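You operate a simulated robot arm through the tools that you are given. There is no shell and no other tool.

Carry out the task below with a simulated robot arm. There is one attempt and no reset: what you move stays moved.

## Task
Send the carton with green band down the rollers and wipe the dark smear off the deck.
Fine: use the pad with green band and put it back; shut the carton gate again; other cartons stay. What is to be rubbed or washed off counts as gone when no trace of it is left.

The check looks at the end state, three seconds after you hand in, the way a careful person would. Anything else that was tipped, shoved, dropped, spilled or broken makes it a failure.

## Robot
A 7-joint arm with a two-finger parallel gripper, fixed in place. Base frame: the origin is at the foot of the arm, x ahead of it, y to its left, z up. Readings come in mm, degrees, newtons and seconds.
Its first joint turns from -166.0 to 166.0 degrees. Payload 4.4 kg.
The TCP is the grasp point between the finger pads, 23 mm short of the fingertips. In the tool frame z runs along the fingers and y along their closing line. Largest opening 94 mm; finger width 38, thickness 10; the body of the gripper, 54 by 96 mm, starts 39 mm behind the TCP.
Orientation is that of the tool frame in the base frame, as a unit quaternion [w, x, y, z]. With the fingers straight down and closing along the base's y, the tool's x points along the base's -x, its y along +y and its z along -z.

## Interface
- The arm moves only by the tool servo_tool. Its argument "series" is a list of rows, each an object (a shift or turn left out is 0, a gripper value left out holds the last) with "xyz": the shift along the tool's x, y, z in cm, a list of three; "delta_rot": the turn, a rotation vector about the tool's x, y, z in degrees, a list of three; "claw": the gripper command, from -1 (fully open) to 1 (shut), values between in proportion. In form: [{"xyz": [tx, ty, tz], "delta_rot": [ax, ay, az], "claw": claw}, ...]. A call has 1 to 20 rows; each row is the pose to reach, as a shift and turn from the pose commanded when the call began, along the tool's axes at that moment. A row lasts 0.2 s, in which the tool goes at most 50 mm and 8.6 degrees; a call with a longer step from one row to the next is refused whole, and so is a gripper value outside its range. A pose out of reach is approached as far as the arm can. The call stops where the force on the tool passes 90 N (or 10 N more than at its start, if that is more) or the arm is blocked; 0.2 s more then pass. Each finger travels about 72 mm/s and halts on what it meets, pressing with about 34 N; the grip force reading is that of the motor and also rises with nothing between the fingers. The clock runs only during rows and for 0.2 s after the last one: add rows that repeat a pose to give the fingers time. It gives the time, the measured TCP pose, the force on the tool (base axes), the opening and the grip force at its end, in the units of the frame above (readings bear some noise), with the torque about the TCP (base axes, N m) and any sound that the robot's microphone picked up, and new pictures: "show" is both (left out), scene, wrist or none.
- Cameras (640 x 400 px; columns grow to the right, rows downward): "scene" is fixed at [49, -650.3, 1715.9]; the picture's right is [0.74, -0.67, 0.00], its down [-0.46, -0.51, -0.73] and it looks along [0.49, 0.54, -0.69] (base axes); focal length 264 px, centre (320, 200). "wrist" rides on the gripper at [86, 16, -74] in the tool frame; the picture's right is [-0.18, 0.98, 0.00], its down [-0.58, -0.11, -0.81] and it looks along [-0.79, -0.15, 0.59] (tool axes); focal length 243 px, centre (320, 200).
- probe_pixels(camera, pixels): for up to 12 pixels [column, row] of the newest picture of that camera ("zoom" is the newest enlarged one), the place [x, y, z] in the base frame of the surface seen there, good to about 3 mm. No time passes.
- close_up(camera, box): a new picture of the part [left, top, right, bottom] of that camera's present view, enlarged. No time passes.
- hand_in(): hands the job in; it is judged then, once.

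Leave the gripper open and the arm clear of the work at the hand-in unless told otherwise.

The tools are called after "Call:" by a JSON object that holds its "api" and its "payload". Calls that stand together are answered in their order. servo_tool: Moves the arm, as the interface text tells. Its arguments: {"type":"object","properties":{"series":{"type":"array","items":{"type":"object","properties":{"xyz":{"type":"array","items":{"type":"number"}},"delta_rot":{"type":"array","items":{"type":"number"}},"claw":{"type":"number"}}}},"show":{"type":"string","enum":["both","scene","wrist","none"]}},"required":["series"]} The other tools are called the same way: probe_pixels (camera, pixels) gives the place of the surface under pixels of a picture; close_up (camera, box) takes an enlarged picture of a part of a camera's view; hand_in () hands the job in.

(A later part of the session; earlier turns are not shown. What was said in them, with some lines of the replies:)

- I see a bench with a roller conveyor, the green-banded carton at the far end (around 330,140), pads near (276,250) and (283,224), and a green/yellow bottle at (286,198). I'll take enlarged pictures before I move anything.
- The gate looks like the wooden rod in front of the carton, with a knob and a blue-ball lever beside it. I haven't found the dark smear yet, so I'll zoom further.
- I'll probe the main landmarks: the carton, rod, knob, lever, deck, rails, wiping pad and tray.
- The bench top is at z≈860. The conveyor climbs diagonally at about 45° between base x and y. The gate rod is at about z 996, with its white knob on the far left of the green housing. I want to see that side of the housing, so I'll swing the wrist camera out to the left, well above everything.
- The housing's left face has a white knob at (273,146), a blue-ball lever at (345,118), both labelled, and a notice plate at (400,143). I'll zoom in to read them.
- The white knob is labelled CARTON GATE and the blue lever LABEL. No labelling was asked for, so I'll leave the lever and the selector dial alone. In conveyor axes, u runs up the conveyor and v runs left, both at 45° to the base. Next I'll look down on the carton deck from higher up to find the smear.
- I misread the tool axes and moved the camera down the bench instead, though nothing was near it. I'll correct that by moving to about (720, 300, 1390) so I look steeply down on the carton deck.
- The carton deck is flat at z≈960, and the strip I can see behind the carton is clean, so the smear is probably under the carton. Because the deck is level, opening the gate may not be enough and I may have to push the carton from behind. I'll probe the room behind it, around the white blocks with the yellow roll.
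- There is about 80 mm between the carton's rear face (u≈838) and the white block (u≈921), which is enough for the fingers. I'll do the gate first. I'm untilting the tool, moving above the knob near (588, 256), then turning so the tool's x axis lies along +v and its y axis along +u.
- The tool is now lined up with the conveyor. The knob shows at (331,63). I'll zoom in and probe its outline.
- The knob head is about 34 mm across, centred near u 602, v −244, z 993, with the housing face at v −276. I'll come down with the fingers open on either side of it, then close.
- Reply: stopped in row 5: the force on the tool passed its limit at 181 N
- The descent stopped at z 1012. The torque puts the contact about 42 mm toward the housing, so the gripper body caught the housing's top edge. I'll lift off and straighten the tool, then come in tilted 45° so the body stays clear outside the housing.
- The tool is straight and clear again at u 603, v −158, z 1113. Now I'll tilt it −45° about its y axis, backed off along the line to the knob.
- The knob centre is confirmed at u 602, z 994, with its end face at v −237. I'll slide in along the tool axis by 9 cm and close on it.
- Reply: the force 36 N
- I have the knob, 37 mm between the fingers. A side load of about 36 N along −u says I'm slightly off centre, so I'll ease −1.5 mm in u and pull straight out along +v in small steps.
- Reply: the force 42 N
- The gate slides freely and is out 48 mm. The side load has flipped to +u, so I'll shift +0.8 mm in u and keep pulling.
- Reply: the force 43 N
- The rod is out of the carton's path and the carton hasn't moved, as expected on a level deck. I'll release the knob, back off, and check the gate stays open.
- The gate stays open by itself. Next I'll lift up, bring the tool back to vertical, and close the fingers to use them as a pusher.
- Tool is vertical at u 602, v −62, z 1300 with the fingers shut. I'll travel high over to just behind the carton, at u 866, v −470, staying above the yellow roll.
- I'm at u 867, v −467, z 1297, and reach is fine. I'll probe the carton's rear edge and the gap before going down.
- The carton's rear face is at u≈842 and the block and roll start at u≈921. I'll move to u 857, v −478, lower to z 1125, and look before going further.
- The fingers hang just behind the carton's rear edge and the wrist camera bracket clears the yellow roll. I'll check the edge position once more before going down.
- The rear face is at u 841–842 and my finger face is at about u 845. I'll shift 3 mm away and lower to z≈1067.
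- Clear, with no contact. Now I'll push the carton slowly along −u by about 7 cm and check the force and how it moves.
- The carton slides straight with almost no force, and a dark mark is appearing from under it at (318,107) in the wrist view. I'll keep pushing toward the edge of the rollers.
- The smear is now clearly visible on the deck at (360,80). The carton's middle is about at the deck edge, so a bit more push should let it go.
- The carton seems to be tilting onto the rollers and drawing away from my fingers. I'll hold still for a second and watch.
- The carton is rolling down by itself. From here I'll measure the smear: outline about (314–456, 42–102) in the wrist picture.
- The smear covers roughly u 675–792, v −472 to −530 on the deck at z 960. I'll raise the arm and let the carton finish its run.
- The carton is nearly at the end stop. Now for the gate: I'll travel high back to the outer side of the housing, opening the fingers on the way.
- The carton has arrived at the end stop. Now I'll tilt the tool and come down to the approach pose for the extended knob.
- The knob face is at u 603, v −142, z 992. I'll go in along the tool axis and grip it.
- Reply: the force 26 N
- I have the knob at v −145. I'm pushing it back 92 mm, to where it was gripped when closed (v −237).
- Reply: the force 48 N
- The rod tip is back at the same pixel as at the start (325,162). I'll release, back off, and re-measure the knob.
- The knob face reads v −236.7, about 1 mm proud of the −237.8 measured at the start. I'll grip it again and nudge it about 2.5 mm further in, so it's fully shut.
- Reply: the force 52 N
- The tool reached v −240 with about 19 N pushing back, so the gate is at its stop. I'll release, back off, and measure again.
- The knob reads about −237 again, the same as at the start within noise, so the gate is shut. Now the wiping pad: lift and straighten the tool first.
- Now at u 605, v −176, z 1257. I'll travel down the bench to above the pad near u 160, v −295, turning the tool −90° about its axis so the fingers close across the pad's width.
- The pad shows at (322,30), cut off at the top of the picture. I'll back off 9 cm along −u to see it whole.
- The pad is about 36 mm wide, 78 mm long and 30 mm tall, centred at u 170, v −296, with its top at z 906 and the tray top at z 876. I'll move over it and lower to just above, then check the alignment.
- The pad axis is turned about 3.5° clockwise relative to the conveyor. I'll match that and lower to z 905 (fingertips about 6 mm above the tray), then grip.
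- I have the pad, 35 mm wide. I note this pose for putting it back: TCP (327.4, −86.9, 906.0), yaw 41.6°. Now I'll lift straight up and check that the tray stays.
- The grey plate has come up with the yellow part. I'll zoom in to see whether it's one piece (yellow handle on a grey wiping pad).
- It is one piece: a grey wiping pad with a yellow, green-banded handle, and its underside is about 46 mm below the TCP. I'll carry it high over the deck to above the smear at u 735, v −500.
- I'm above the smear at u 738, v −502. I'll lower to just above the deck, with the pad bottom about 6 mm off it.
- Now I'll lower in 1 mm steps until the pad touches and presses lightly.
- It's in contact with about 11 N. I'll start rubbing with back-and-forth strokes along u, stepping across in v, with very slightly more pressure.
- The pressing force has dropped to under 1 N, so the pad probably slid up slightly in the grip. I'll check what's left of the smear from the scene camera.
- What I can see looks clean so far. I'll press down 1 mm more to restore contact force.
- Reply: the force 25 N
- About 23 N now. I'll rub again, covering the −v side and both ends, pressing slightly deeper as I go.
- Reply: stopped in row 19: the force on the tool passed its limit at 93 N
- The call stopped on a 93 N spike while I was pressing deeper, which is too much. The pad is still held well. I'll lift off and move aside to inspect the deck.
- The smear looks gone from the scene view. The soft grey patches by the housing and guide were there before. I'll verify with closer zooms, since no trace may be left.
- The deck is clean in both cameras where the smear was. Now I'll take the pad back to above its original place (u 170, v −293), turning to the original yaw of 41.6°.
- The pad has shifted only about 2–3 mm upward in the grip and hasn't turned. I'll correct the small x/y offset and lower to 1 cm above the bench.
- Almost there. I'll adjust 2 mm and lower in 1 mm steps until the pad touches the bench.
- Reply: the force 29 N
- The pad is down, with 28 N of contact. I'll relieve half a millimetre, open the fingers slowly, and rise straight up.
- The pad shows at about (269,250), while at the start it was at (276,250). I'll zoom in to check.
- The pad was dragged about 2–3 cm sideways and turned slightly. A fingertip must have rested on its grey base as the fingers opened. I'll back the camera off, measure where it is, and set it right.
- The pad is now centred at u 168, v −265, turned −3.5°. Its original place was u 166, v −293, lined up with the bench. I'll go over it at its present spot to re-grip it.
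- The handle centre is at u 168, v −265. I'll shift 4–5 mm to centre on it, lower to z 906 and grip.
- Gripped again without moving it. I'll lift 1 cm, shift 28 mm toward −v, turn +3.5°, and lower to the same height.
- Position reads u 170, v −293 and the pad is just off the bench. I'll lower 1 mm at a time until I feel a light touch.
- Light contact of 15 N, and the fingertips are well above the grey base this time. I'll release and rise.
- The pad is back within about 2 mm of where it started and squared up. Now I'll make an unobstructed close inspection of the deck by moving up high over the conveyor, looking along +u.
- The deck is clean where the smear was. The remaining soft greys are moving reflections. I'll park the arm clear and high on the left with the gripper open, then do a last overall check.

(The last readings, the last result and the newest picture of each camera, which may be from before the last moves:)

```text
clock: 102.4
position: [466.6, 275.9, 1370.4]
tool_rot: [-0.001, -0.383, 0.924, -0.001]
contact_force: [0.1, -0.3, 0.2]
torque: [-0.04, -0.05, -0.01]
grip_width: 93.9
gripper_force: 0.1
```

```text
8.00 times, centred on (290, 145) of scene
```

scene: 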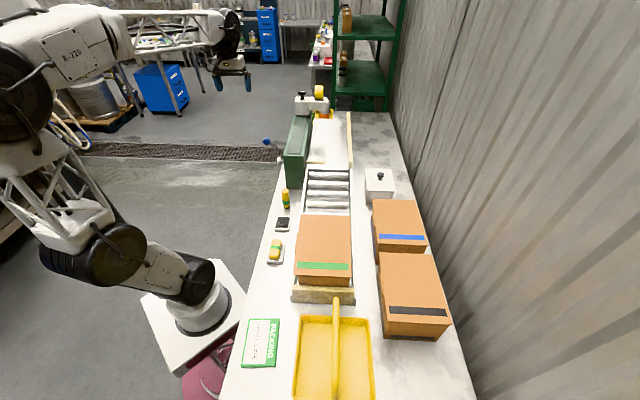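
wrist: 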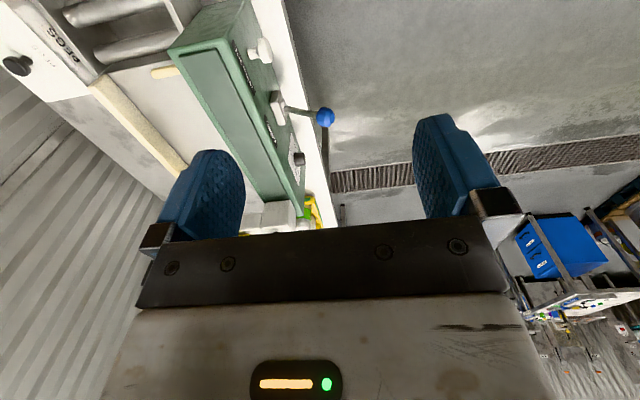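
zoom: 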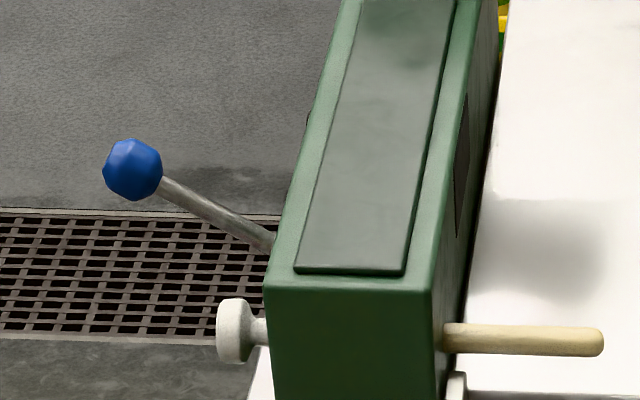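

Final check:
- The green-band carton rests at the end of the rollers.
- The gate knob and rod match their starting pixels.
- The deck is clean.
- The pad is back in place.
- The lever, dial, stamp, ink pad and other cartons are unmoved.
- The gripper is open and the arm is clear.

Handing in.

Call:
{"api": "hand_in", "payload": {}}

```text
The job is handed in.
```

I sent the green-band carton down the rollers to the end stop and wiped the dark smear off the deck. I've handed the job in, but no result has come back yet.

- **Carton:** opening the gate wasn't enough because the deck is level. I pushed the carton from behind until it rolled down by itself.
- **Smear:** it was under the carton. After wiping with the green-band pad, I see no trace of it from either camera.
- **Pad:** it is back within about 2 mm of where it started, lying flat and square. On my first try at putting it back, a finger dragged it about 3 cm sideways, so I picked it up again and reset it.
- **Gate:** it is shut, with the knob and rod back where they were at the start.
- **Everything else:** the other cartons, stamp, ink pad and label lever look unmoved. Early on, the gripper bumped the top edge of the green housing hard (181 N), but the housing didn't move. While wiping, one press reached 93 N before the arm stopped; I saw no marks from it.

The sign on the bench reads "PACKING: LABEL LIME". You didn't ask for a label, so I put none on.
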